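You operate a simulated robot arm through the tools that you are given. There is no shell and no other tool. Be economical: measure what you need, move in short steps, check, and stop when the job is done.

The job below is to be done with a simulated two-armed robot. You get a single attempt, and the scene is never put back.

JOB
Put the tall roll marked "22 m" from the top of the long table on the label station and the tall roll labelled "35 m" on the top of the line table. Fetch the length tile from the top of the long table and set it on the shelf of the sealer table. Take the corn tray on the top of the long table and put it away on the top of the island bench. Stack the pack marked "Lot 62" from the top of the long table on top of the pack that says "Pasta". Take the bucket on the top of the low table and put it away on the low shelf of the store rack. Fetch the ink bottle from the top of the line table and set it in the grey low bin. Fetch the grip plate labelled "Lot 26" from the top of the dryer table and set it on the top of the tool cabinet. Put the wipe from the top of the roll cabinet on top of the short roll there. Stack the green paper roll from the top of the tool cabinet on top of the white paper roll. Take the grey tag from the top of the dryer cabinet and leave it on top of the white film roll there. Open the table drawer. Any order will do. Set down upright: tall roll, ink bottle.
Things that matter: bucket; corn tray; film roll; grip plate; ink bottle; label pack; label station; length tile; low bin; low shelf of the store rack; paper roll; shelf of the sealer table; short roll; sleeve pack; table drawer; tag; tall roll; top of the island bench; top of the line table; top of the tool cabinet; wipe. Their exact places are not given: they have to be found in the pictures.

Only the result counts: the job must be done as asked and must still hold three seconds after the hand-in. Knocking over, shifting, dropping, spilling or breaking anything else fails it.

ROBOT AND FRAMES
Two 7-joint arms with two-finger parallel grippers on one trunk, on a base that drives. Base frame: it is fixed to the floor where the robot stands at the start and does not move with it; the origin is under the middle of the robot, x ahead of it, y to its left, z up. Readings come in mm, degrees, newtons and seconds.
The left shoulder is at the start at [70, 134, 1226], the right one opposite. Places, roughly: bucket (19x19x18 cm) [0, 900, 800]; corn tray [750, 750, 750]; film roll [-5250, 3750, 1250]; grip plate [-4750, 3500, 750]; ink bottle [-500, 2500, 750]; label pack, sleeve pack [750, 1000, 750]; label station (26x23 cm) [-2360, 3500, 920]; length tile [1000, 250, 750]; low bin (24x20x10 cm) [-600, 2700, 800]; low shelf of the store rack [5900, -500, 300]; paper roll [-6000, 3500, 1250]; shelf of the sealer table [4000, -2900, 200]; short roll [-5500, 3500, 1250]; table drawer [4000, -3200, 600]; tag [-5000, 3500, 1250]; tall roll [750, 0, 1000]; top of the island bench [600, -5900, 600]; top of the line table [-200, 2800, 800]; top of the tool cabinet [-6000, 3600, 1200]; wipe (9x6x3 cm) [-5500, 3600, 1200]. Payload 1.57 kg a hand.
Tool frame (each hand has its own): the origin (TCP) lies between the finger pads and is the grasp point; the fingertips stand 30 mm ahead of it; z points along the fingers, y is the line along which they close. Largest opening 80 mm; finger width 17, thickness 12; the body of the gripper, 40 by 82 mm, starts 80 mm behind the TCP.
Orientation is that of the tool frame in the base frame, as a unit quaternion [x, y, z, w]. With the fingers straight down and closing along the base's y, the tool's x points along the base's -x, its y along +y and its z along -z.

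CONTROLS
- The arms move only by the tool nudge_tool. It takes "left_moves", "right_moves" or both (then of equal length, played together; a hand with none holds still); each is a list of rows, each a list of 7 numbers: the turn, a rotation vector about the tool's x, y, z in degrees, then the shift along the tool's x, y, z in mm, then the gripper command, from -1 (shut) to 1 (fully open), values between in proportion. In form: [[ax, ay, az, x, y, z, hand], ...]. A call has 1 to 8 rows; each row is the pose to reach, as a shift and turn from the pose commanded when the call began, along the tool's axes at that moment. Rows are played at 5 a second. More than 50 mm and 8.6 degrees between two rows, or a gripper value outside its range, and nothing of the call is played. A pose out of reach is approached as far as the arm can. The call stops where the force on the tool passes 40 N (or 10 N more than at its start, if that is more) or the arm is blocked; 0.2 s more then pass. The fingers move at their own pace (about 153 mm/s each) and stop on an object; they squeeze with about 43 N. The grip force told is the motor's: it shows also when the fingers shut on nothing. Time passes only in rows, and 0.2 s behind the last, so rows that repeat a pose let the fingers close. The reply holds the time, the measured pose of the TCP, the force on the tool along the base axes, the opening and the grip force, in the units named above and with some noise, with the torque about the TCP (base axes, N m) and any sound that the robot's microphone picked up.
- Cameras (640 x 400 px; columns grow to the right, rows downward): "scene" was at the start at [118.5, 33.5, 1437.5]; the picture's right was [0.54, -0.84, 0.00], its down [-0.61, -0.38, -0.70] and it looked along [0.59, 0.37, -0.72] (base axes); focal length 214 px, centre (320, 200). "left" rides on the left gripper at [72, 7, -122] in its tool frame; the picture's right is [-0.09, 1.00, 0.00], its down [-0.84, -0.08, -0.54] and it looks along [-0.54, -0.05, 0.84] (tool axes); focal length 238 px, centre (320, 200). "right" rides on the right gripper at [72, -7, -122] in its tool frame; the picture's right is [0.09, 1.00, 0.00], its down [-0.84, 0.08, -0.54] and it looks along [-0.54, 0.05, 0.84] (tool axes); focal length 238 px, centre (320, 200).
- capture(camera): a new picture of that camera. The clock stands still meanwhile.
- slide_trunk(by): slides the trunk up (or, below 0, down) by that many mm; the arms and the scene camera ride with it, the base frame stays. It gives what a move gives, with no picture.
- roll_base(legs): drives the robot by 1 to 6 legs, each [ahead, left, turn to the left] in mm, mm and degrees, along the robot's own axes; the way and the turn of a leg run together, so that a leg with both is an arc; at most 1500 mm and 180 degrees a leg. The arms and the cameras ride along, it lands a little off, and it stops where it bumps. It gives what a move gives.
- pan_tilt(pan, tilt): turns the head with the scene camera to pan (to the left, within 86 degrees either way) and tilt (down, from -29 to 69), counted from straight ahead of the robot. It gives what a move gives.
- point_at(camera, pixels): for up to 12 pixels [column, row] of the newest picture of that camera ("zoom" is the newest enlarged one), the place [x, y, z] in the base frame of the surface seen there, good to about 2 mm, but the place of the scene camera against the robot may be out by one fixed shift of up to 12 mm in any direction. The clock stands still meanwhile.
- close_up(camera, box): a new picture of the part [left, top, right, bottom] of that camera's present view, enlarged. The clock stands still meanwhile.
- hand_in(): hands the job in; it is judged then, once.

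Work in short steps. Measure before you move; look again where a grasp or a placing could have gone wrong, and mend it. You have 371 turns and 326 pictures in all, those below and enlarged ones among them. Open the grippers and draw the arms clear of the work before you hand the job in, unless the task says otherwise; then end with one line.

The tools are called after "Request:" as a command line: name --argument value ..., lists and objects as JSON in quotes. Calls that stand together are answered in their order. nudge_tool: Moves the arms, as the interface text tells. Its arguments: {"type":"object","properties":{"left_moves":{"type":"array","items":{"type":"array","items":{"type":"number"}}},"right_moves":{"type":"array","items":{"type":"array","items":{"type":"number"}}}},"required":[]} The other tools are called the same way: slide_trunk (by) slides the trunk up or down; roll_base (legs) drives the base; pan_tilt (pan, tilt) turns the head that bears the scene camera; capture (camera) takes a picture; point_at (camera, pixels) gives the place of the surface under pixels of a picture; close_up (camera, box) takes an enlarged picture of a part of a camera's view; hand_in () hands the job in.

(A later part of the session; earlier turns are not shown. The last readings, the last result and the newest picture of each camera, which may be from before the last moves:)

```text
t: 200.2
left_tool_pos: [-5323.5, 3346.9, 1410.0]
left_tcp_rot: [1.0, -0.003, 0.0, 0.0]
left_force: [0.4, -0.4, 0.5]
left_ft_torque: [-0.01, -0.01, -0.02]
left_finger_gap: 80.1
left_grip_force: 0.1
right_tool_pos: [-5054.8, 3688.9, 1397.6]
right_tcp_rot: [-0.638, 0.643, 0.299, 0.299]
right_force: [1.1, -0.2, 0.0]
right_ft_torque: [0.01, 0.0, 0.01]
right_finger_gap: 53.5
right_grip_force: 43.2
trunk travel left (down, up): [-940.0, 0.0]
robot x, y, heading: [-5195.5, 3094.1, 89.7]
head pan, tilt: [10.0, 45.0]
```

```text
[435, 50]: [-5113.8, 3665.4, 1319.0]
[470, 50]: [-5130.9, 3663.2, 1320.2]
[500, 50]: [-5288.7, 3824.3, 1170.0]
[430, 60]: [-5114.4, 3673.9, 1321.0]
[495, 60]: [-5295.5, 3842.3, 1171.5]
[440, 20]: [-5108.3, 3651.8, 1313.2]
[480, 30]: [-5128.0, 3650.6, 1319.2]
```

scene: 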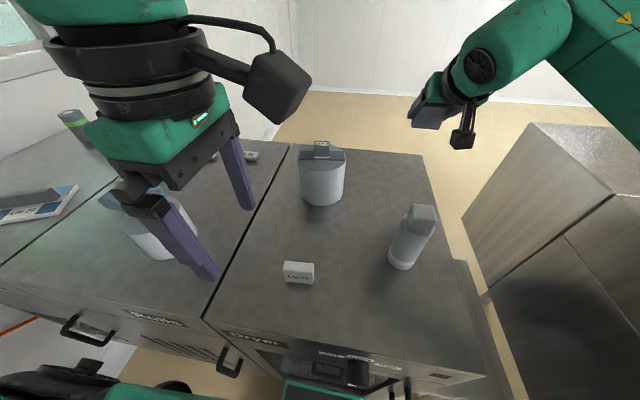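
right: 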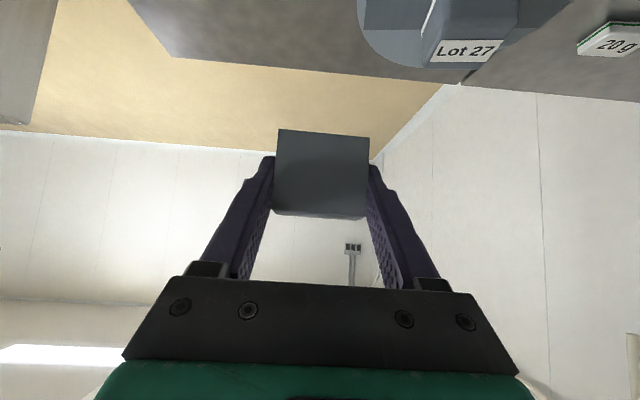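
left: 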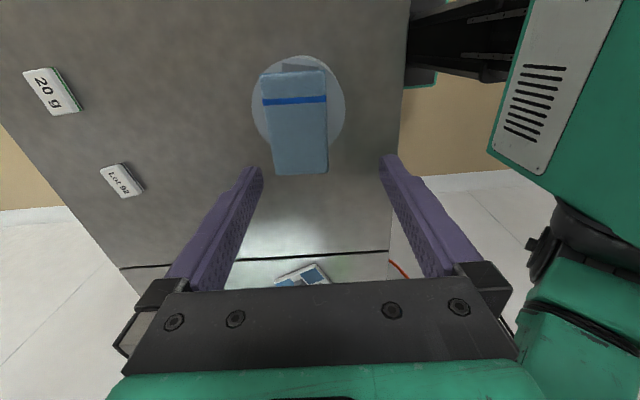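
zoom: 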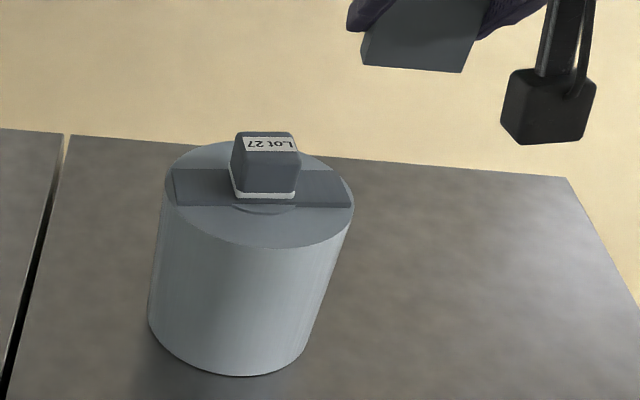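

Knob top centre ≈(-5128,3663,1320). Strafe left 72, then lower to just above.

Request:
roll_base --legs '[[0, 72, 0]]'

Request:
nudge_tool --right_moves '[[0, 0, 0, 10, 0, -12, -1], [0, 0, 0, 18, 0, -21, -1], [0, 0, 0, 33, 0, -9, -1], [0, 0, 0, 46, 0, 2, -1]]'

Request:
close_up --camera "scene" --box '[320, 90, 480, 200]'

Request:
capture --camera "right"

```text
t: 201.2
left_tool_pos: [-5387.3, 3348.0, 1411.4]
left_tcp_rot: [1.0, -0.003, -0.004, -0.001]
left_force: [0.0, 1.1, 0.1]
left_ft_torque: [0.01, 0.06, -0.01]
left_finger_gap: 80.1
left_grip_force: 0.2
right_tool_pos: [-5117.6, 3689.8, 1397.2]
right_tcp_rot: [-0.638, 0.643, 0.302, 0.297]
right_force: [1.2, -0.9, -0.7]
right_ft_torque: [-0.02, 0.06, 0.12]
right_finger_gap: 53.5
right_grip_force: 42.7
trunk travel left (down, up): [-940.0, 0.0]
robot x, y, heading: [-5265.0, 3096.4, 89.7]
head pan, tilt: [10.0, 45.0]
```

```text
t: 202.2
left_tool_pos: [-5401.0, 3349.1, 1408.6]
left_tcp_rot: [1.0, -0.003, 0.003, 0.0]
left_force: [-0.3, -0.2, 0.4]
left_ft_torque: [-0.01, -0.02, 0.02]
left_finger_gap: 80.0
left_grip_force: 0.1
right_tool_pos: [-5133.0, 3662.6, 1361.1]
right_tcp_rot: [-0.639, 0.642, 0.298, 0.301]
right_force: [-0.4, 0.4, -0.9]
right_ft_torque: [-0.03, -0.01, -0.04]
right_finger_gap: 53.1
right_grip_force: 42.5
trunk travel left (down, up): [-940.0, 0.0]
robot x, y, heading: [-5264.4, 3094.5, 89.5]
head pan, tilt: [10.0, 45.0]
```

```text
3.64 times, centred on (400, 145) of scene
```

zoom: 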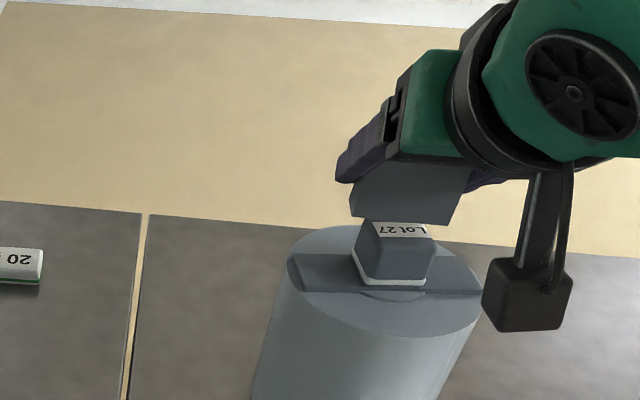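

```text
220 pictures are left
```

right: 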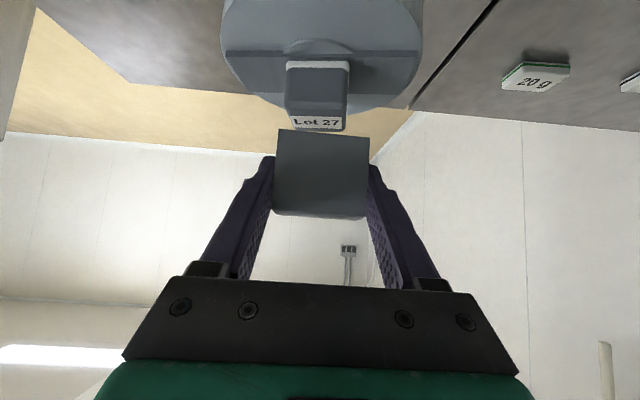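

Check tag bottom vs knob positions.

Request:
point_at --camera "zoom" --pixels '[[355, 210], [445, 217], [400, 205], [400, 190], [365, 235], [430, 240], [400, 240], [400, 228]]'

Request:
point_at --camera "right" --pixels '[[282, 140], [364, 145], [322, 150], [288, 100], [345, 105], [318, 115], [322, 132]]'

```text
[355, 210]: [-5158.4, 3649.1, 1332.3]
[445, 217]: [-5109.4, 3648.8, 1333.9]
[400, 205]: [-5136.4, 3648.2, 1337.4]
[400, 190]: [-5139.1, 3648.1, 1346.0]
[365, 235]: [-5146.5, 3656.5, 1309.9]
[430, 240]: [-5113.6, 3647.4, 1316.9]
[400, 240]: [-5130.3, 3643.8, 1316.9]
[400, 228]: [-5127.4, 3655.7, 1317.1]
```

```text
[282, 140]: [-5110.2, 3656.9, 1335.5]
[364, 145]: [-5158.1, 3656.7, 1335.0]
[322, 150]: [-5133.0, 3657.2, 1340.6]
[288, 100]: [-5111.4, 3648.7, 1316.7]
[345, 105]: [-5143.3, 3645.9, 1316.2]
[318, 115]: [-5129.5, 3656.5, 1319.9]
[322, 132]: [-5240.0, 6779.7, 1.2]
```

Shift 5 mm right, lower 6.5 mm, open, and retreat along the finger axis.

Request:
nudge_tool --right_moves '[[0, 0, 0, 0, -5, 0, -1], [0, 0, 0, 3, -5, 2, -1], [0, 0, 0, 5, -5, 4.2, -1], [0, 0, 0, 5, -5, 4.2, -0.2], [0, 0, 0, 5, -5, 4.2, 1], [0, 0, 0, 5, -5, 4.2, 1], [0, 0, 0, 5, -5, -20, 1], [0, 0, 0, 5, -5, -60, 1]]'

Request:
capture --camera "right"

Request:
close_up --camera "scene" --box '[320, 90, 480, 200]'

```text
t: 204.0
left_tool_pos: [-5398.5, 3345.7, 1409.8]
left_tcp_rot: [1.0, -0.004, 0.002, -0.002]
left_force: [-0.7, -0.1, 0.0]
left_ft_torque: [0.02, 0.02, -0.03]
left_finger_gap: 79.9
left_grip_force: 0.1
right_tool_pos: [-5123.2, 3610.7, 1394.4]
right_tcp_rot: [-0.638, 0.642, 0.3, 0.3]
right_force: [0.3, -0.8, -0.1]
right_ft_torque: [-0.01, 0.02, 0.04]
right_finger_gap: 79.9
right_grip_force: 0.0
trunk travel left (down, up): [-940.0, 0.0]
robot x, y, heading: [-5268.0, 3093.9, 89.7]
head pan, tilt: [10.0, 45.0]
```

```text
219 pictures are left
```

right: 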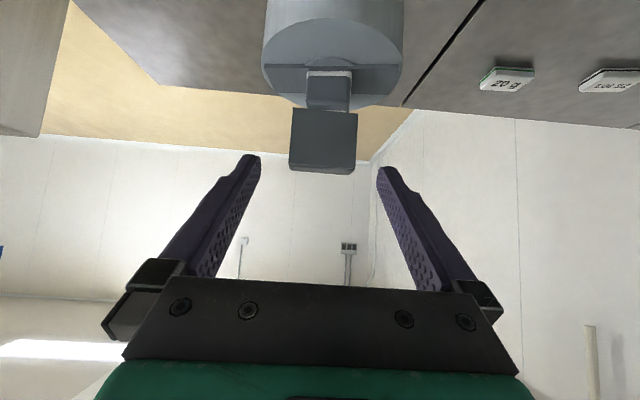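

```text
3.64 times, centred on (400, 145) of scene
```

zoom: 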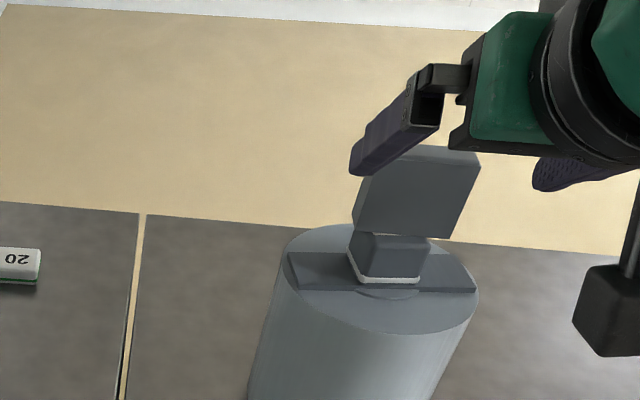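

Tag stands on the film roll. Back away, restore the right hand to vertical.

Request:
roll_base --legs '[[-400, 0, 0]]'

Request:
nudge_tool --right_moves '[[0, 8, 0, 0, 0, 0, 1], [0, 16, 0, 0, 0, 0, 1], [0, 24, 0, 0, 0, 0, 1], [0, 32, 0, 0, 0, 0, 1], [0, 40, 0, 0, 0, 0, 1], [0, 48, 0, 0, 0, 0, 1], [0, 50, 0, 0, 0, 0, 1]]' --left_moves '[[0, 0, 8, 0, 0, 0, 1], [0, 0, 16, 0, 0, 0, 1], [0, 0, 24, 0, 0, 0, 1], [0, 0, 32, 0, 0, 0, 1], [0, 0, 40, 0, 0, 0, 1], [0, 0, 48, 0, 0, 0, 1], [0, 0, 56, 0, 0, 0, 1]]'

Request:
nudge_tool --left_moves '[[0, 0, 8, 0, 0, 0, 1], [0, 0, 16, 0, 0, 0, 1], [0, 0, 24, 0, 0, 0, 1], [0, 0, 32, 0, 0, 0, 1], [0, 0, 34, 0, 0, 0, 1]]'

Request:
pan_tilt --pan 0 --tilt 30

Request:
capture --camera "scene"

```text
t: 206.5
left_tool_pos: [-5401.1, 2940.7, 1408.9]
left_tcp_rot: [1.0, -0.004, 0.001, 0.001]
left_force: [0.3, 0.6, -0.3]
left_ft_torque: [-0.02, 0.0, -0.01]
left_finger_gap: 79.8
left_grip_force: 0.1
right_tool_pos: [-5126.7, 3205.9, 1392.8]
right_tcp_rot: [-0.639, 0.643, 0.297, 0.3]
right_force: [-0.5, 0.9, 0.2]
right_ft_torque: [-0.04, -0.04, -0.03]
right_finger_gap: 80.0
right_grip_force: 0.1
trunk travel left (down, up): [-940.0, 0.0]
robot x, y, heading: [-5267.8, 2685.1, 89.6]
head pan, tilt: [10.0, 45.0]
```

```text
t: 208.1
left_tool_pos: [-5401.9, 2937.1, 1410.0]
left_tcp_rot: [0.88, -0.474, 0.001, -0.002]
left_force: [0.7, 0.0, 0.2]
left_ft_torque: [0.01, 0.02, -0.01]
left_finger_gap: 80.1
left_grip_force: 0.0
right_tool_pos: [-5126.0, 3202.7, 1394.3]
right_tcp_rot: [-0.705, 0.709, 0.0, 0.001]
right_force: [-0.1, 0.1, -0.1]
right_ft_torque: [0.0, 0.03, -0.02]
right_finger_gap: 79.8
right_grip_force: 0.1
trunk travel left (down, up): [-940.0, 0.0]
robot x, y, heading: [-5268.3, 2685.5, 89.9]
head pan, tilt: [10.0, 45.0]
```

```text
t: 209.3
left_tool_pos: [-5400.2, 2937.4, 1408.9]
left_tcp_rot: [-0.703, 0.711, -0.001, 0.002]
left_force: [0.7, 0.9, 0.9]
left_ft_torque: [-0.05, 0.0, 0.01]
left_finger_gap: 80.0
left_grip_force: 0.0
right_tool_pos: [-5127.3, 3202.8, 1394.1]
right_tcp_rot: [-0.705, 0.71, 0.0, 0.0]
right_force: [-0.2, 0.8, -0.4]
right_ft_torque: [-0.02, -0.02, -0.05]
right_finger_gap: 79.9
right_grip_force: 0.0
trunk travel left (down, up): [-940.0, 0.0]
robot x, y, heading: [-5267.0, 2684.8, 89.5]
head pan, tilt: [10.0, 45.0]
```

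```text
t: 210.1
left_tool_pos: [-5399.7, 2938.2, 1409.1]
left_tcp_rot: [-0.705, 0.709, -0.001, 0.002]
left_force: [0.2, 0.6, 0.2]
left_ft_torque: [0.0, -0.01, 0.02]
left_finger_gap: 80.0
left_grip_force: 0.0
right_tool_pos: [-5125.8, 3204.7, 1393.6]
right_tcp_rot: [-0.705, 0.709, 0.001, 0.0]
right_force: [0.6, -0.6, -0.4]
right_ft_torque: [0.03, 0.04, -0.02]
right_finger_gap: 79.9
right_grip_force: 0.1
trunk travel left (down, up): [-940.0, 0.0]
robot x, y, heading: [-5267.8, 2685.6, 89.6]
head pan, tilt: [0.0, 30.0]
```

```text
217 pictures are left
```

scene: 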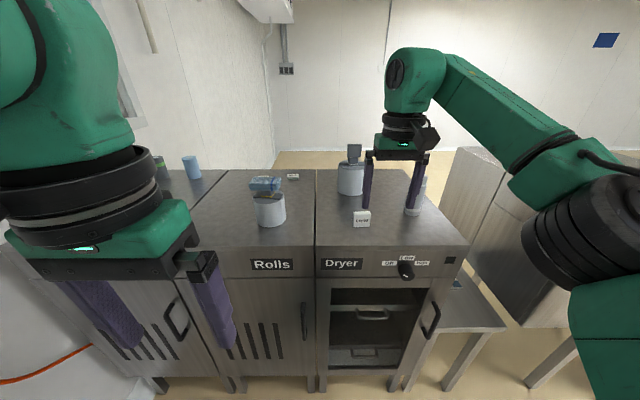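

Everything fine here. Drive back south then east to (-760,1450) and look at the low table.

Request:
roll_base --legs '[[-1235, 0, 0.4], [0, -1500, 0], [0, -1500, 0], [0, -1350, 0]]'

Request:
slide_trunk --by -130

Request:
roll_base --legs '[[0, 0, -120]]'

Request:
capture --camera "scene"

```text
t: 236.6
left_tool_pos: [-1082.9, 1699.0, 1409.2]
left_tcp_rot: [-0.702, 0.712, 0.0, 0.002]
left_force: [0.1, -0.4, -0.3]
left_ft_torque: [0.01, 0.01, -0.01]
left_finger_gap: 80.1
left_grip_force: 0.1
right_tool_pos: [-807.6, 1960.3, 1393.7]
right_tcp_rot: [-0.703, 0.711, 0.0, 0.001]
right_force: [-0.5, 0.6, -1.8]
right_ft_torque: [0.03, 0.0, -0.03]
right_finger_gap: 79.8
right_grip_force: 0.0
trunk travel left (down, up): [-940.0, 0.0]
robot x, y, heading: [-951.3, 1449.0, 89.3]
head pan, tilt: [0.0, 30.0]
```

```text
t: 238.2
left_tool_pos: [-1083.3, 1698.2, 1280.6]
left_tcp_rot: [-0.703, 0.712, -0.001, 0.001]
left_force: [-0.2, -0.3, 0.0]
left_ft_torque: [0.01, 0.01, 0.02]
left_finger_gap: 80.1
left_grip_force: 0.1
right_tool_pos: [-806.6, 1962.1, 1264.5]
right_tcp_rot: [-0.703, 0.711, 0.0, 0.0]
right_force: [0.2, -0.5, -0.8]
right_ft_torque: [0.0, 0.01, -0.01]
right_finger_gap: 80.2
right_grip_force: 0.0
trunk travel left (down, up): [-810.0, 130.0]
robot x, y, heading: [-951.2, 1443.4, 89.4]
head pan, tilt: [0.0, 30.0]
```

```text
t: 243.5
left_tool_pos: [-665.7, 1443.4, 1278.3]
left_tcp_rot: [0.249, 0.968, -0.001, 0.0]
left_force: [0.0, 0.0, -0.6]
left_ft_torque: [0.04, -0.04, -0.01]
left_finger_gap: 79.9
left_grip_force: 0.1
right_tool_pos: [-562.8, 1073.9, 1264.2]
right_tcp_rot: [0.249, 0.969, 0.0, 0.0]
right_force: [0.4, 1.6, -0.3]
right_ft_torque: [-0.01, -0.01, 0.01]
right_finger_gap: 80.2
right_grip_force: 0.0
trunk travel left (down, up): [-810.0, 130.0]
robot x, y, heading: [-955.2, 1445.5, -28.9]
head pan, tilt: [0.0, 30.0]
```

```text
216 pictures are left
```

scene: 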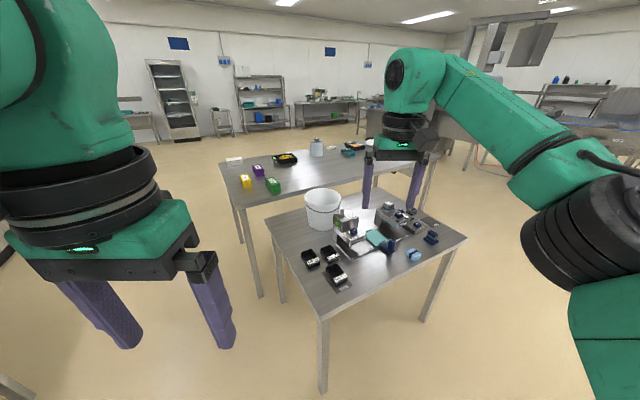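

Request:
close_up --camera "scene" --box '[220, 150, 480, 310]'

Request:
point_at --camera "scene" --pixels '[[324, 197], [306, 203], [340, 200], [323, 226], [324, 192], [323, 215], [268, 220], [322, 316], [466, 238], [222, 168], [430, 170], [345, 210]]'

```text
2.46 times, centred on (350, 230) of scene
```

zoom: 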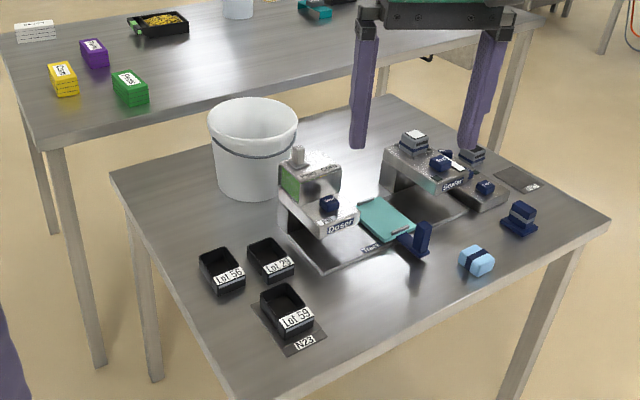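

```text
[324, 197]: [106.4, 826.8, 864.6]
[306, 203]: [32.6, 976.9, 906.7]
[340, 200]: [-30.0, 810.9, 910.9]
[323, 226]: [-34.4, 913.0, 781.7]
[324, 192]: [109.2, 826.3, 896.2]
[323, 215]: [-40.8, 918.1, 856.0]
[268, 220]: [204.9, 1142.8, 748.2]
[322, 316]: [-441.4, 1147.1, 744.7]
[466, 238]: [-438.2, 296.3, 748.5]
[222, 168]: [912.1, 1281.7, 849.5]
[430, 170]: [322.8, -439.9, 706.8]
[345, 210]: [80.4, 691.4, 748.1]
```

Bucket centre ≈(32,895), rim z≈920. Before choosing a grasp, I zoom on the store rack (260,100) to judge the low shelf's clearance.

Request:
close_up --camera "scene" --box '[225, 65, 305, 140]'

Request:
point_at --camera "zoom" --pixels '[[300, 60], [300, 180], [300, 250], [300, 290], [300, 340], [200, 260], [430, 260], [300, 300]]'

Request:
close_up --camera "scene" --box '[290, 180, 360, 240]'

```text
5.33 times, centred on (265, 102) of scene
```

zoom: 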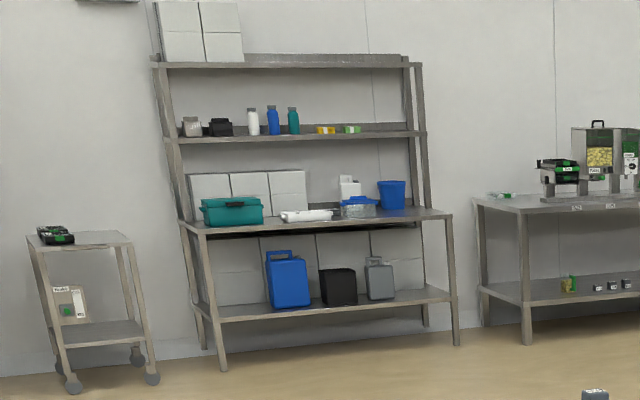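

```text
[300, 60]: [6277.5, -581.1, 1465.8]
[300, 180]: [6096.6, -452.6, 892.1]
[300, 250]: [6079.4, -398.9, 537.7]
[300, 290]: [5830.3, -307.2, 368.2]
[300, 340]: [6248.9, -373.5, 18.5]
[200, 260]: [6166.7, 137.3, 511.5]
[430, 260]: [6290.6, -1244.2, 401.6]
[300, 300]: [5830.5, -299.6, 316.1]
```

```text
6.67 times, centred on (325, 210) of scene
```

zoom: 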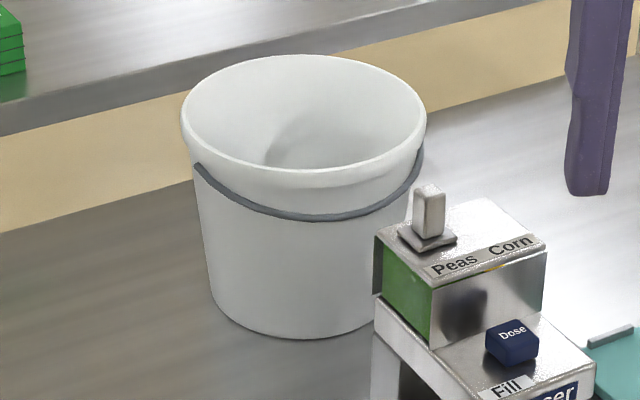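

The bucket is empty with a bail; I'll lift it with both hands at opposite rims, hands pitched forward for the shelf. Drive to (32,1430) facing -y.

Request:
roll_base --legs '[[0, 0, -61], [0, 985, 0]]'

Request:
pan_tilt --pan 0 --tilt 50

Request:
capture --camera "scene"

```text
t: 251.3
left_tool_pos: [169.6, 1201.7, 1278.6]
left_tcp_rot: [0.705, 0.71, -0.001, 0.0]
left_force: [-0.3, 0.5, -1.0]
left_ft_torque: [0.01, 0.0, 0.02]
left_finger_gap: 79.8
left_grip_force: 0.0
right_tool_pos: [-99.5, 932.2, 1263.4]
right_tcp_rot: [0.703, 0.711, 0.0, 0.001]
right_force: [-0.2, -0.3, -0.4]
right_ft_torque: [0.0, -0.01, 0.01]
right_finger_gap: 80.0
right_grip_force: 0.1
trunk travel left (down, up): [-810.0, 130.0]
robot x, y, heading: [34.9, 1448.5, -89.9]
head pan, tilt: [0.0, 30.0]
```

```text
t: 252.2
left_tool_pos: [170.1, 1201.9, 1279.3]
left_tcp_rot: [0.704, 0.71, -0.001, -0.001]
left_force: [0.6, 0.9, 0.4]
left_ft_torque: [-0.02, -0.02, 0.03]
left_finger_gap: 79.9
left_grip_force: 0.0
right_tool_pos: [-99.5, 932.7, 1263.6]
right_tcp_rot: [0.703, 0.711, 0.0, 0.0]
right_force: [-0.1, -0.3, -0.4]
right_ft_torque: [0.02, 0.04, 0.03]
right_finger_gap: 79.8
right_grip_force: 0.0
trunk travel left (down, up): [-810.0, 130.0]
robot x, y, heading: [33.2, 1452.3, -89.4]
head pan, tilt: [0.0, 50.0]
```

```text
212 pictures are left
```

scene: 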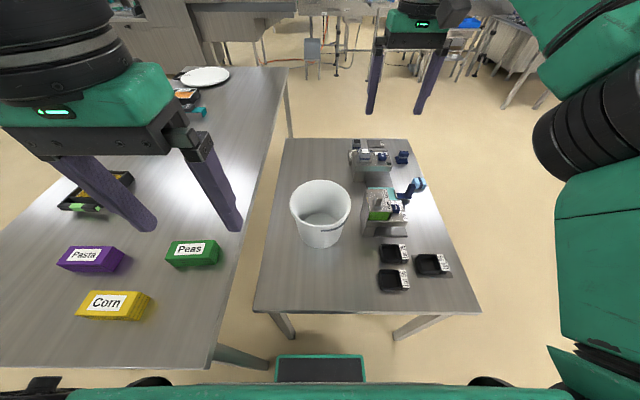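

Measure the bucket rim.

Request:
close_up --camera "scene" --box '[270, 160, 430, 270]'

Request:
point_at --camera "scene" --pixels '[[292, 206], [349, 206], [320, 181], [320, 229], [321, 222], [320, 205], [310, 246], [372, 195], [388, 190], [365, 230]]'

```text
3.64 times, centred on (350, 215) of scene
```

zoom: 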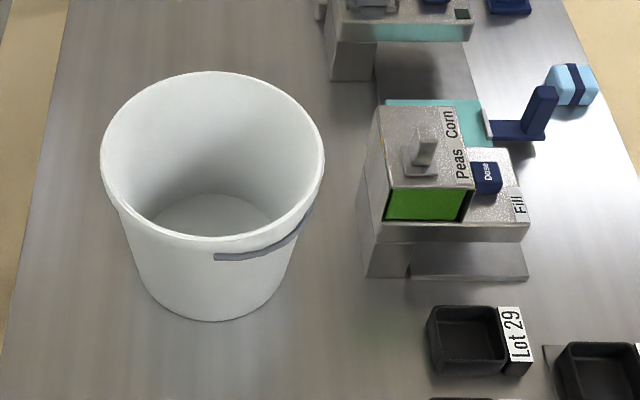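

```text
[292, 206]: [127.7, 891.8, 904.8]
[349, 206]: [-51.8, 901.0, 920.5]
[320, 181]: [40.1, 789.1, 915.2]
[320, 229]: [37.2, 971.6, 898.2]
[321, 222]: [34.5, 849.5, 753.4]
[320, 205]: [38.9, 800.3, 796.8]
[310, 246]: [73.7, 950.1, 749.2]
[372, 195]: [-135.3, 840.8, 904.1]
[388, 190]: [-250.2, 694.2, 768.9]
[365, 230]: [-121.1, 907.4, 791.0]
```

Doser sits close to the bucket's right side. Measure the gap.

Request:
point_at --camera "zoom" --pixels '[[378, 112], [372, 165], [388, 215], [362, 190], [368, 270], [320, 160], [300, 225], [420, 130], [215, 240], [110, 190]]'

```text
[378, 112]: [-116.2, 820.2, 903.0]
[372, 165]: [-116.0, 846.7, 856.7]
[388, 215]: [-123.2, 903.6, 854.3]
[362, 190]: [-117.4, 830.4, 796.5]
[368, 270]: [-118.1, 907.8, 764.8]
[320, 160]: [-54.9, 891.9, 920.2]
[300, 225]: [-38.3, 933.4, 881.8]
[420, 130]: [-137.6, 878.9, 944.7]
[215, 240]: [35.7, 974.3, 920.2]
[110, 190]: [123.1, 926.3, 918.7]
```

Gap is 60 mm – enough. Rim: centre (38,892), r≈91, z≈920. Pitch both hands forward 45° and bring them above the left/right rim points.

Request:
nudge_tool --left_moves '[[0, -6, 0, -30, -4, 15, 0.25], [0, -12, 0, -60, -8, 30, 0.25], [0, -18, 0, -90, -12, 45, 0.25], [0, -24, 0, -120, -16, 60, 0.25], [0, -30, 0, -150, -20, 75, 0.25], [0, -36, 0, -180, -24, 90, 0.25], [0, -42, 0, -210, -28, 105, 0.25], [0, -45, 0, -240, -32, 120, 0.25]]' --right_moves '[[0, -6, 0, 0, 6, 10, 0.25], [0, -12, 0, 0, 12, 20, 0.25], [0, -18, 0, 0, 18, 35, 0.25], [0, -24, 0, 0, 24, 50, 0.25], [0, -30, 0, 0, 30, 65, 0.25], [0, -36, 0, 0, 36, 80, 0.25], [0, -42, 0, 0, 42, 95, 0.25], [0, -45, 0, 0, 48, 110, 0.25]]'

Request:
capture --camera "scene"

```text
t: 254.0
left_tool_pos: [140.4, 959.0, 1156.7]
left_tcp_rot: [0.65, 0.657, -0.271, 0.27]
left_force: [0.2, 0.3, 0.0]
left_ft_torque: [-0.01, 0.02, -0.04]
left_finger_gap: 50.1
left_grip_force: 0.2
right_tool_pos: [-51.7, 930.4, 1153.4]
right_tcp_rot: [0.65, 0.656, -0.269, 0.273]
right_force: [-0.5, -1.2, -0.1]
right_ft_torque: [0.0, -0.01, -0.03]
right_finger_gap: 50.0
right_grip_force: 0.1
trunk travel left (down, up): [-810.0, 130.0]
robot x, y, heading: [30.1, 1447.9, -89.5]
head pan, tilt: [0.0, 50.0]
```

```text
210 pictures are left
```

scene: 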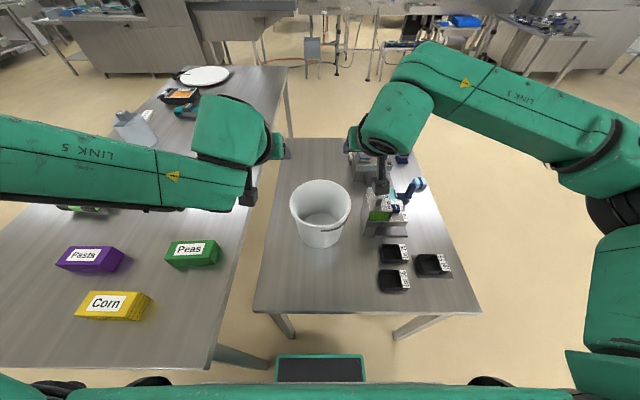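

Lower both to just above the rim.

Request:
nudge_tool --left_moves '[[0, 0, 0, 15, -3, 34, 0.25], [0, 0, 0, 30, -6, 68, 0.25], [0, 0, 0, 45, -9, 102, 0.25], [0, 0, 0, 60, -12, 136, 0.25], [0, 0, 0, 74, -12, 169, 0.25]]' --right_moves '[[0, 0, 0, 18, 0, 29, 0.25], [0, 0, 0, 36, 0, 58, 0.25], [0, 0, 0, 55, 0, 87, 0.25], [0, 0, 0, 73, 0, 116, 0.25], [0, 0, 0, 92, 0, 146, 0.25]]'

Request:
capture --camera "left"

Request:
capture --camera "right"

Request:
capture --camera "scene"

```text
t: 255.2
left_tool_pos: [143.0, 901.9, 996.0]
left_tcp_rot: [0.65, 0.656, -0.271, 0.27]
left_force: [-0.6, 0.2, 0.3]
left_ft_torque: [0.01, 0.01, -0.03]
left_finger_gap: 49.8
left_grip_force: 0.1
left hand out of reach, approached as far as the arm can: row 5
right_tool_pos: [-50.9, 893.8, 984.7]
right_tcp_rot: [0.65, 0.656, -0.27, 0.273]
right_force: [0.1, 0.0, 0.0]
right_ft_torque: [0.03, 0.02, 0.03]
right_finger_gap: 50.0
right_grip_force: 0.0
trunk travel left (down, up): [-810.0, 130.0]
robot x, y, heading: [36.5, 1453.3, -89.2]
head pan, tilt: [0.0, 50.0]
```

```text
209 pictures are left
```

left: 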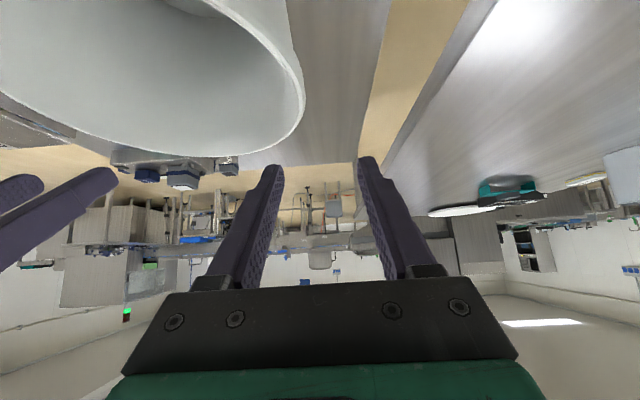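

```text
208 pictures are left
```

right: 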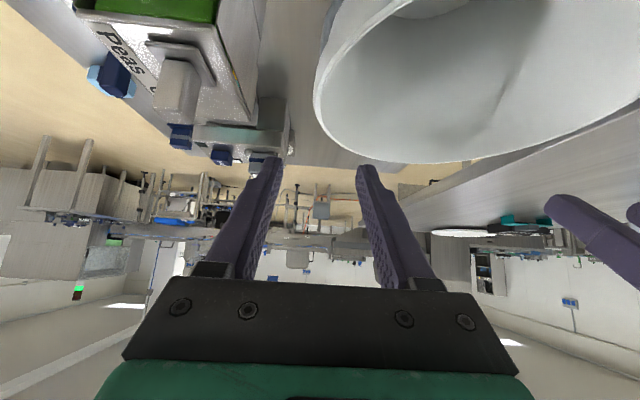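

```text
207 pictures are left
```

scene: 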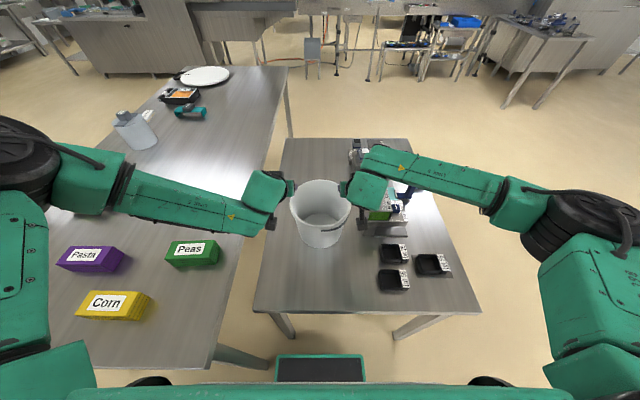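

Measure the rim from the wrist views.

Request:
point_at --camera "left" --pixels '[[302, 90], [299, 80], [290, 50], [302, 105], [285, 140], [200, 152]]'

Request:
point_at --camera "right" --pixels '[[317, 90], [322, 70], [335, 40], [318, 105], [335, 135], [420, 160]]'

```text
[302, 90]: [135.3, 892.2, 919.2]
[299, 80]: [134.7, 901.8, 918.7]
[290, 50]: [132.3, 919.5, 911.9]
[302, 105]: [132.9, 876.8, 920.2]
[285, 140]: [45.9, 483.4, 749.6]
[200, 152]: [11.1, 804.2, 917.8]
```

```text
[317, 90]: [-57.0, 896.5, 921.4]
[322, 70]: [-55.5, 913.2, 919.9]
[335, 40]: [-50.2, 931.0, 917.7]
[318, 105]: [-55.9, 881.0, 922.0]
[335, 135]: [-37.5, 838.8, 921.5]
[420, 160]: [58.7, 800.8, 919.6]
```

Rim wall mid x≈132 (left) and -54 (right). Lower both onto the wall.

Request:
nudge_tool --left_moves '[[0, 0, 0, 0, -10, 2, 0.25], [0, 0, 0, 18, -10.5, 22, 0.25], [0, 0, 0, 36, -10.5, 42, 0.25], [0, 0, 0, 53, -10.5, 62, 0.25], [0, 0, 0, 53, -10.5, 62, 0.25]]' --right_moves '[[0, 0, 0, 0, -3, 0, 0.25], [0, 0, 0, 16, -3, 16, 0.25], [0, 0, 0, 33, -3, 33, 0.25], [0, 0, 0, 50, -3, 50, 0.25], [0, 0, 0, 50, -3, 50, 0.25]]'

Request:
capture --camera "left"

Request:
capture --camera "right"

```text
t: 256.4
left_tool_pos: [167.5, 916.0, 962.6]
left_tcp_rot: [0.65, 0.656, -0.271, 0.271]
left_force: [-0.2, 0.7, 0.1]
left_ft_torque: [0.02, -0.04, 0.01]
left_finger_gap: 49.9
left_grip_force: 0.0
left hand out of reach, approached as far as the arm can: row 1, 2, 3, 4, 5
right_tool_pos: [-55.6, 894.8, 916.1]
right_tcp_rot: [0.65, 0.656, -0.27, 0.273]
right_force: [-1.0, -0.5, 0.5]
right_ft_torque: [-0.02, 0.01, -0.02]
right_finger_gap: 50.4
right_grip_force: 0.0
trunk travel left (down, up): [-810.0, 130.0]
robot x, y, heading: [30.5, 1455.1, -89.6]
head pan, tilt: [0.0, 50.0]
```

```text
206 pictures are left
```

left: 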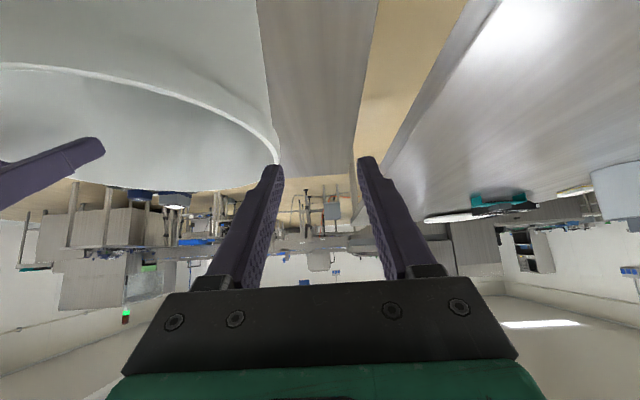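

```text
205 pictures are left
```

right: 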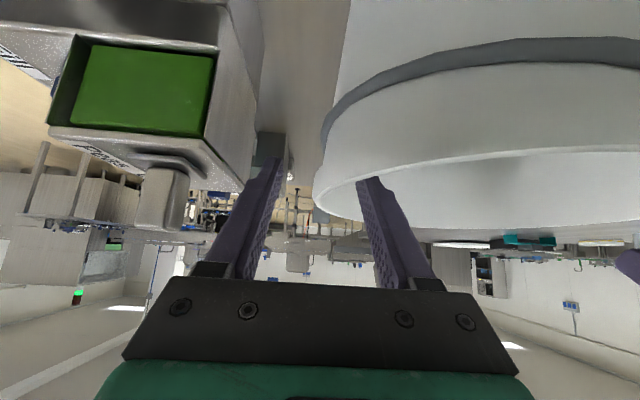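

Left arm is at a joint limit here, while the right is well placed. Test a one-hand lift with the right: raise the left clear, close right, lift 12 mm.

Request:
nudge_tool --left_moves '[[0, 0, 0, -20, 0, -20, 0.25], [0, 0, 0, -40, 0, -40, 0.25], [0, 0, 0, -40, 0, -40, 0.25], [0, 0, 0, -40, 0, -40, 0.25]]' --right_moves '[[0, 0, 0, 0, 0, 0, -1], [0, 0, 0, 0, 0, 0, -1], [0, 0, 0, 0, 0, 0, -1], [0, 0, 0, 0, 0, 0, -1]]'

Request:
nudge_tool --right_moves '[[0, 0, 0, -3.5, 0, -3.5, -1], [0, 0, 0, -7, 0, -7, -1], [0, 0, 0, -10, 0, -10, -1], [0, 0, 0, -10, 0, -10, -1]]'

Request:
capture --camera "right"

Request:
capture --camera "scene"

```text
t: 257.4
left_tool_pos: [167.4, 916.0, 1020.3]
left_tcp_rot: [0.649, 0.657, -0.271, 0.272]
left_force: [0.1, -0.2, -0.2]
left_ft_torque: [-0.03, 0.0, -0.02]
left_finger_gap: 50.0
left_grip_force: 0.0
right_tool_pos: [-54.2, 894.4, 917.8]
right_tcp_rot: [0.65, 0.656, -0.27, 0.273]
right_force: [-0.7, 0.9, 4.6]
right_ft_torque: [0.03, -0.78, 0.21]
right_finger_gap: 5.5
right_grip_force: 25.4
trunk travel left (down, up): [-810.0, 130.0]
robot x, y, heading: [29.6, 1453.5, -89.4]
head pan, tilt: [0.0, 50.0]
```

```text
t: 258.4
left_tool_pos: [168.2, 914.6, 1020.0]
left_tcp_rot: [0.65, 0.656, -0.271, 0.272]
left_force: [0.9, -0.4, -0.5]
left_ft_torque: [-0.05, -0.01, -0.02]
left_finger_gap: 49.8
left_grip_force: 0.1
right_tool_pos: [-55.7, 894.7, 928.3]
right_tcp_rot: [0.65, 0.656, -0.269, 0.272]
right_force: [0.0, -0.8, 1.3]
right_ft_torque: [-0.06, -0.31, -0.03]
right_finger_gap: 3.7
right_grip_force: 24.5
trunk travel left (down, up): [-810.0, 130.0]
robot x, y, heading: [32.6, 1455.3, -89.4]
head pan, tilt: [0.0, 50.0]
```

```text
204 pictures are left
```

right: 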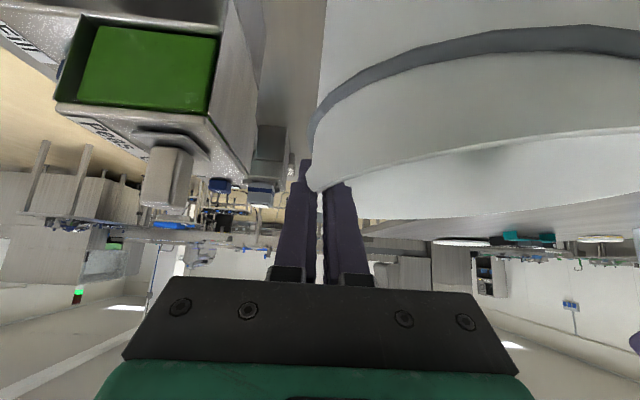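

```text
203 pictures are left
```

scene: 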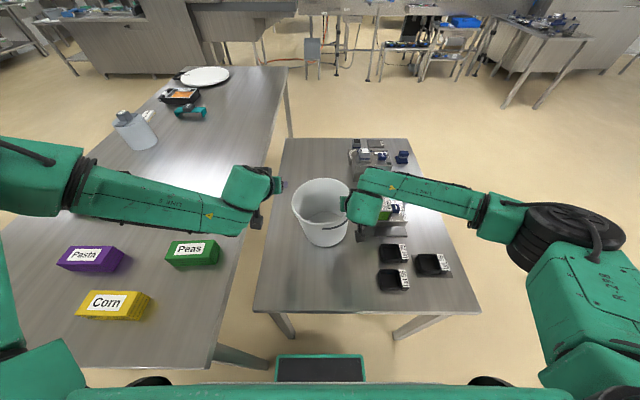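

Fingertips slipped up the wall; no lift. Release, rise, and re-pose with base 70 mm farther back and trunk 60 higher to free the left arm.

Request:
nudge_tool --right_moves '[[0, 0, 0, 0, 0, 0, 0.25], [0, 0, 0, 0, 0, 0, 0.25], [0, 0, 0, -20, 0, -20, 0.25], [0, 0, 0, -50, 0, -50, 0.25]]'

Request:
roll_base --legs '[[-70, 0, -0.6]]'

Request:
slide_trunk --by 60

Request:
capture --camera "scene"

```text
t: 259.4
left_tool_pos: [169.1, 916.8, 1019.8]
left_tcp_rot: [0.65, 0.657, -0.271, 0.271]
left_force: [-0.9, 0.6, 0.2]
left_ft_torque: [-0.03, -0.02, -0.02]
left_finger_gap: 50.1
left_grip_force: 0.1
right_tool_pos: [-53.9, 893.9, 1000.9]
right_tcp_rot: [0.649, 0.657, -0.27, 0.272]
right_force: [-0.5, -0.3, 0.3]
right_ft_torque: [0.03, 0.03, 0.02]
right_finger_gap: 50.0
right_grip_force: 0.1
trunk travel left (down, up): [-810.0, 130.0]
robot x, y, heading: [30.7, 1451.9, -89.5]
head pan, tilt: [0.0, 50.0]
```

```text
t: 260.4
left_tool_pos: [162.6, 977.2, 1017.9]
left_tcp_rot: [0.654, 0.653, -0.271, 0.269]
left_force: [0.1, 0.7, 0.1]
left_ft_torque: [0.03, 0.01, 0.0]
left_finger_gap: 50.0
left_grip_force: 0.0
right_tool_pos: [-58.9, 958.9, 998.4]
right_tcp_rot: [0.655, 0.653, -0.27, 0.269]
right_force: [0.8, -0.4, 0.1]
right_ft_torque: [0.02, -0.01, 0.0]
right_finger_gap: 50.1
right_grip_force: 0.0
trunk travel left (down, up): [-810.0, 130.0]
robot x, y, heading: [31.0, 1517.5, -89.9]
head pan, tilt: [0.0, 50.0]
```

```text
t: 261.4
left_tool_pos: [162.0, 980.4, 1078.1]
left_tcp_rot: [0.653, 0.653, -0.272, 0.269]
left_force: [-0.5, 0.7, -0.3]
left_ft_torque: [-0.01, 0.0, 0.02]
left_finger_gap: 49.8
left_grip_force: 0.1
right_tool_pos: [-59.4, 961.3, 1058.7]
right_tcp_rot: [0.654, 0.653, -0.271, 0.27]
right_force: [-0.5, -0.3, -0.2]
right_ft_torque: [0.0, 0.01, 0.02]
right_finger_gap: 50.1
right_grip_force: 0.1
trunk travel left (down, up): [-870.0, 70.0]
robot x, y, heading: [30.5, 1517.5, -90.1]
head pan, tilt: [0.0, 50.0]
```

```text
202 pictures are left
```

scene: 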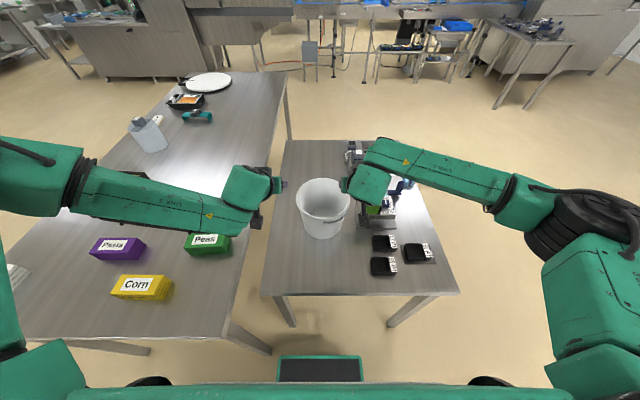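

Move both back above the rim points.

Request:
nudge_tool --left_moves '[[0, 0, 0, 0, -7, 30, 0.25], [0, 0, 0, 2, -14, 60, 0.25], [0, 0, 0, 4, -21, 95, 0.25], [0, 0, 0, 5, -28, 126, 0.25]]' --right_moves '[[0, 0, 0, 0, 2, 25, 0.25], [0, 0, 0, 2, 4, 50, 0.25], [0, 0, 0, 4, 5, 75, 0.25], [0, 0, 0, 5, 5, 100, 0.25]]'

Request:
capture --camera "left"

Request:
capture --camera "right"

```text
t: 262.4
left_tool_pos: [176.1, 938.6, 1035.4]
left_tcp_rot: [0.654, 0.652, -0.273, 0.268]
left_force: [-0.9, 0.5, 0.7]
left_ft_torque: [-0.02, 0.01, 0.03]
left_finger_gap: 49.9
left_grip_force: 0.1
left hand out of reach, approached as far as the arm can: row 2, 3, 4
right_tool_pos: [-51.7, 893.2, 983.9]
right_tcp_rot: [0.654, 0.653, -0.271, 0.271]
right_force: [0.2, -0.3, -0.1]
right_ft_torque: [-0.03, 0.01, 0.01]
right_finger_gap: 49.9
right_grip_force: 0.1
trunk travel left (down, up): [-870.0, 70.0]
robot x, y, heading: [31.3, 1519.0, -89.9]
head pan, tilt: [0.0, 50.0]
```

```text
201 pictures are left
```

left: 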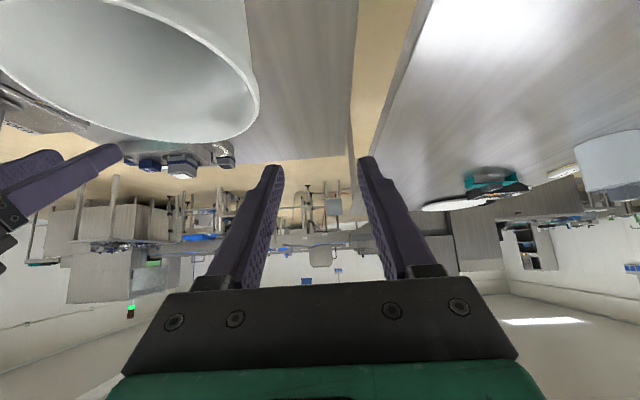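

```text
200 pictures are left
```

right: 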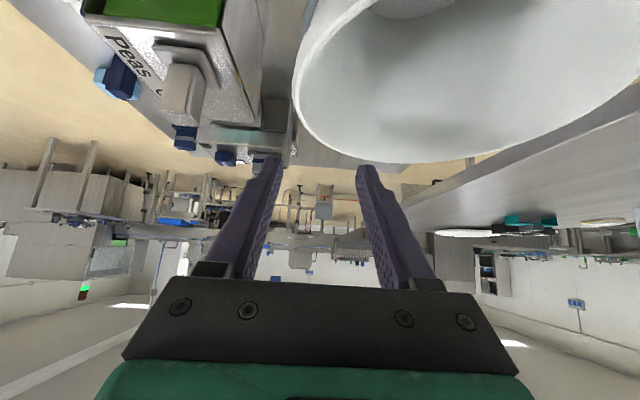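

Left arm is in a poor elbow posture. Reset it: return to a neutral vertical pose out to the left, then retry.

Request:
nudge_tool --left_moves '[[0, 6, 0, 8, 30, -32, 0.25], [0, 12, 0, 16, 61, -65, 0.25], [0, 18, 0, 24, 92, -98, 0.25], [0, 24, 0, 32, 122, -131, 0.25], [0, 30, 0, 40, 153, -164, 0.25], [0, 36, 0, 48, 184, -196, 0.25], [0, 42, 0, 56, 214, -229, 0.25], [0, 45, 0, 64, 245, -262, 0.25]]'

Request:
capture --camera "scene"

```text
t: 264.2
left_tool_pos: [426.4, 1169.7, 1180.1]
left_tcp_rot: [0.709, 0.706, -0.002, -0.002]
left_force: [0.4, 0.4, 0.1]
left_ft_torque: [-0.02, 0.02, 0.01]
left_finger_gap: 50.2
left_grip_force: 0.1
right_tool_pos: [-53.8, 896.7, 987.3]
right_tcp_rot: [0.653, 0.652, -0.272, 0.272]
right_force: [-0.9, 0.3, -0.3]
right_ft_torque: [0.0, -0.01, -0.03]
right_finger_gap: 49.9
right_grip_force: 0.1
trunk travel left (down, up): [-870.0, 70.0]
robot x, y, heading: [31.5, 1518.1, -90.3]
head pan, tilt: [0.0, 50.0]
```

```text
199 pictures are left
```

scene: 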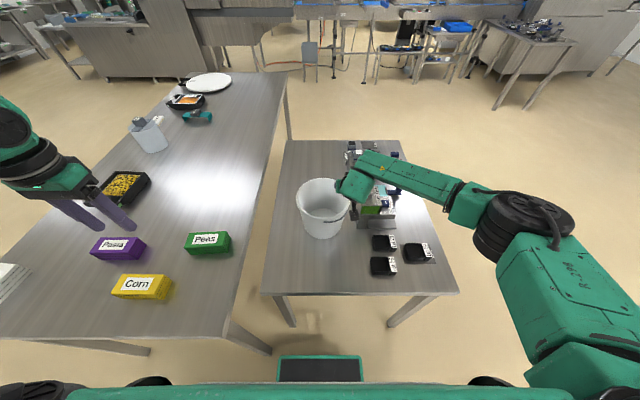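

Now bring it in vertically to (200,950,1120).

Request:
nudge_tool --left_moves '[[0, 0, 0, -28, -28, 8, 0.25], [0, 0, 0, -55, -56, 15, 0.25], [0, 0, 0, -82, -85, 22, 0.25], [0, 0, 0, -110, -113, 30, 0.25], [0, 0, 0, -138, -141, 38, 0.25], [0, 0, 0, -165, -170, 45, 0.25], [0, 0, 0, -192, -198, 52, 0.25], [0, 0, 0, -220, -226, 60, 0.25]]'

Request:
nudge_tool --left_moves '[[0, -6, 0, -8, -8, 15, 0.25], [0, -12, 0, -16, -16, 30, 0.25], [0, -18, 0, -24, -24, 45, 0.25], [0, -24, 0, -32, -32, 60, 0.25], [0, -30, 0, -40, -40, 75, 0.25], [0, -36, 0, -48, -48, 90, 0.25], [0, -42, 0, -52, -56, 110, 0.25], [0, -45, 0, -56, -66, 130, 0.25]]'

Request:
capture --camera "scene"

```text
t: 266.0
left_tool_pos: [214.1, 976.5, 1123.9]
left_tcp_rot: [0.707, 0.707, -0.002, -0.001]
left_force: [0.1, -0.1, -0.8]
left_ft_torque: [-0.05, 0.01, -0.03]
left_finger_gap: 50.0
left_grip_force: 0.0
left hand out of reach, approached as far as the arm can: row 8
right_tool_pos: [-52.9, 895.5, 984.3]
right_tcp_rot: [0.653, 0.653, -0.271, 0.271]
right_force: [0.8, -0.1, -0.3]
right_ft_torque: [0.0, 0.04, -0.02]
right_finger_gap: 50.2
right_grip_force: 0.0
trunk travel left (down, up): [-870.0, 70.0]
robot x, y, heading: [33.9, 1521.0, -90.0]
head pan, tilt: [0.0, 50.0]
```

```text
t: 267.8
left_tool_pos: [177.3, 948.6, 1028.3]
left_tcp_rot: [0.653, 0.652, -0.274, 0.27]
left_force: [1.2, -0.4, 0.9]
left_ft_torque: [0.05, -0.01, 0.01]
left_finger_gap: 50.2
left_grip_force: 0.0
left hand out of reach, approached as far as the arm can: row 6, 7, 8
right_tool_pos: [-53.4, 895.3, 984.9]
right_tcp_rot: [0.654, 0.652, -0.272, 0.271]
right_force: [0.2, 0.2, 0.1]
right_ft_torque: [-0.01, -0.01, 0.0]
right_finger_gap: 50.0
right_grip_force: 0.1
trunk travel left (down, up): [-870.0, 70.0]
robot x, y, heading: [31.1, 1521.1, -89.8]
head pan, tilt: [0.0, 50.0]
```

```text
198 pictures are left
```

scene: 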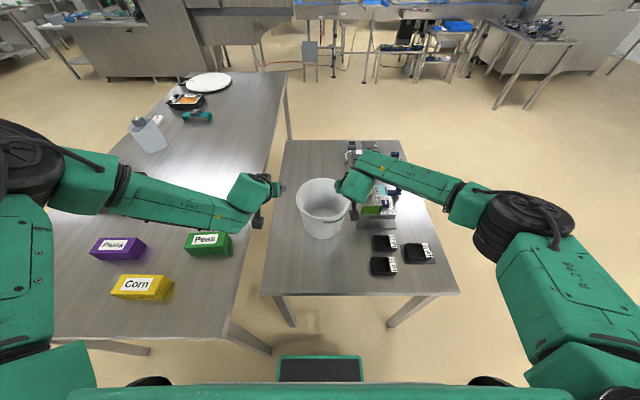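

Left still limited. Test a deeper one-hand grip with the right (25 mm below the rim, under the lip).

Request:
point_at --camera "right" --pixels '[[296, 90], [300, 60], [310, 40], [302, 115]]'

Request:
nudge_tool --left_moves '[[0, 0, 0, -20, 10, -20, 0.25], [0, 0, 0, -40, 20, -40, 0.25]]'

```text
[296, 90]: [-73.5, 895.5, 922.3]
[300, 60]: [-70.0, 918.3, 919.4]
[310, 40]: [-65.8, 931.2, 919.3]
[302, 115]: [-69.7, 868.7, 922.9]
```

```text
t: 268.4
left_tool_pos: [198.1, 950.2, 1086.1]
left_tcp_rot: [0.653, 0.653, -0.272, 0.27]
left_force: [0.5, 0.2, -0.2]
left_ft_torque: [0.01, 0.0, 0.01]
left_finger_gap: 50.2
left_grip_force: 0.1
right_tool_pos: [-53.0, 896.1, 985.5]
right_tcp_rot: [0.653, 0.653, -0.272, 0.272]
right_force: [0.1, 0.1, 0.0]
right_ft_torque: [0.0, 0.01, 0.0]
right_finger_gap: 50.1
right_grip_force: 0.1
trunk travel left (down, up): [-870.0, 70.0]
robot x, y, heading: [33.5, 1518.7, -90.0]
head pan, tilt: [0.0, 50.0]
```

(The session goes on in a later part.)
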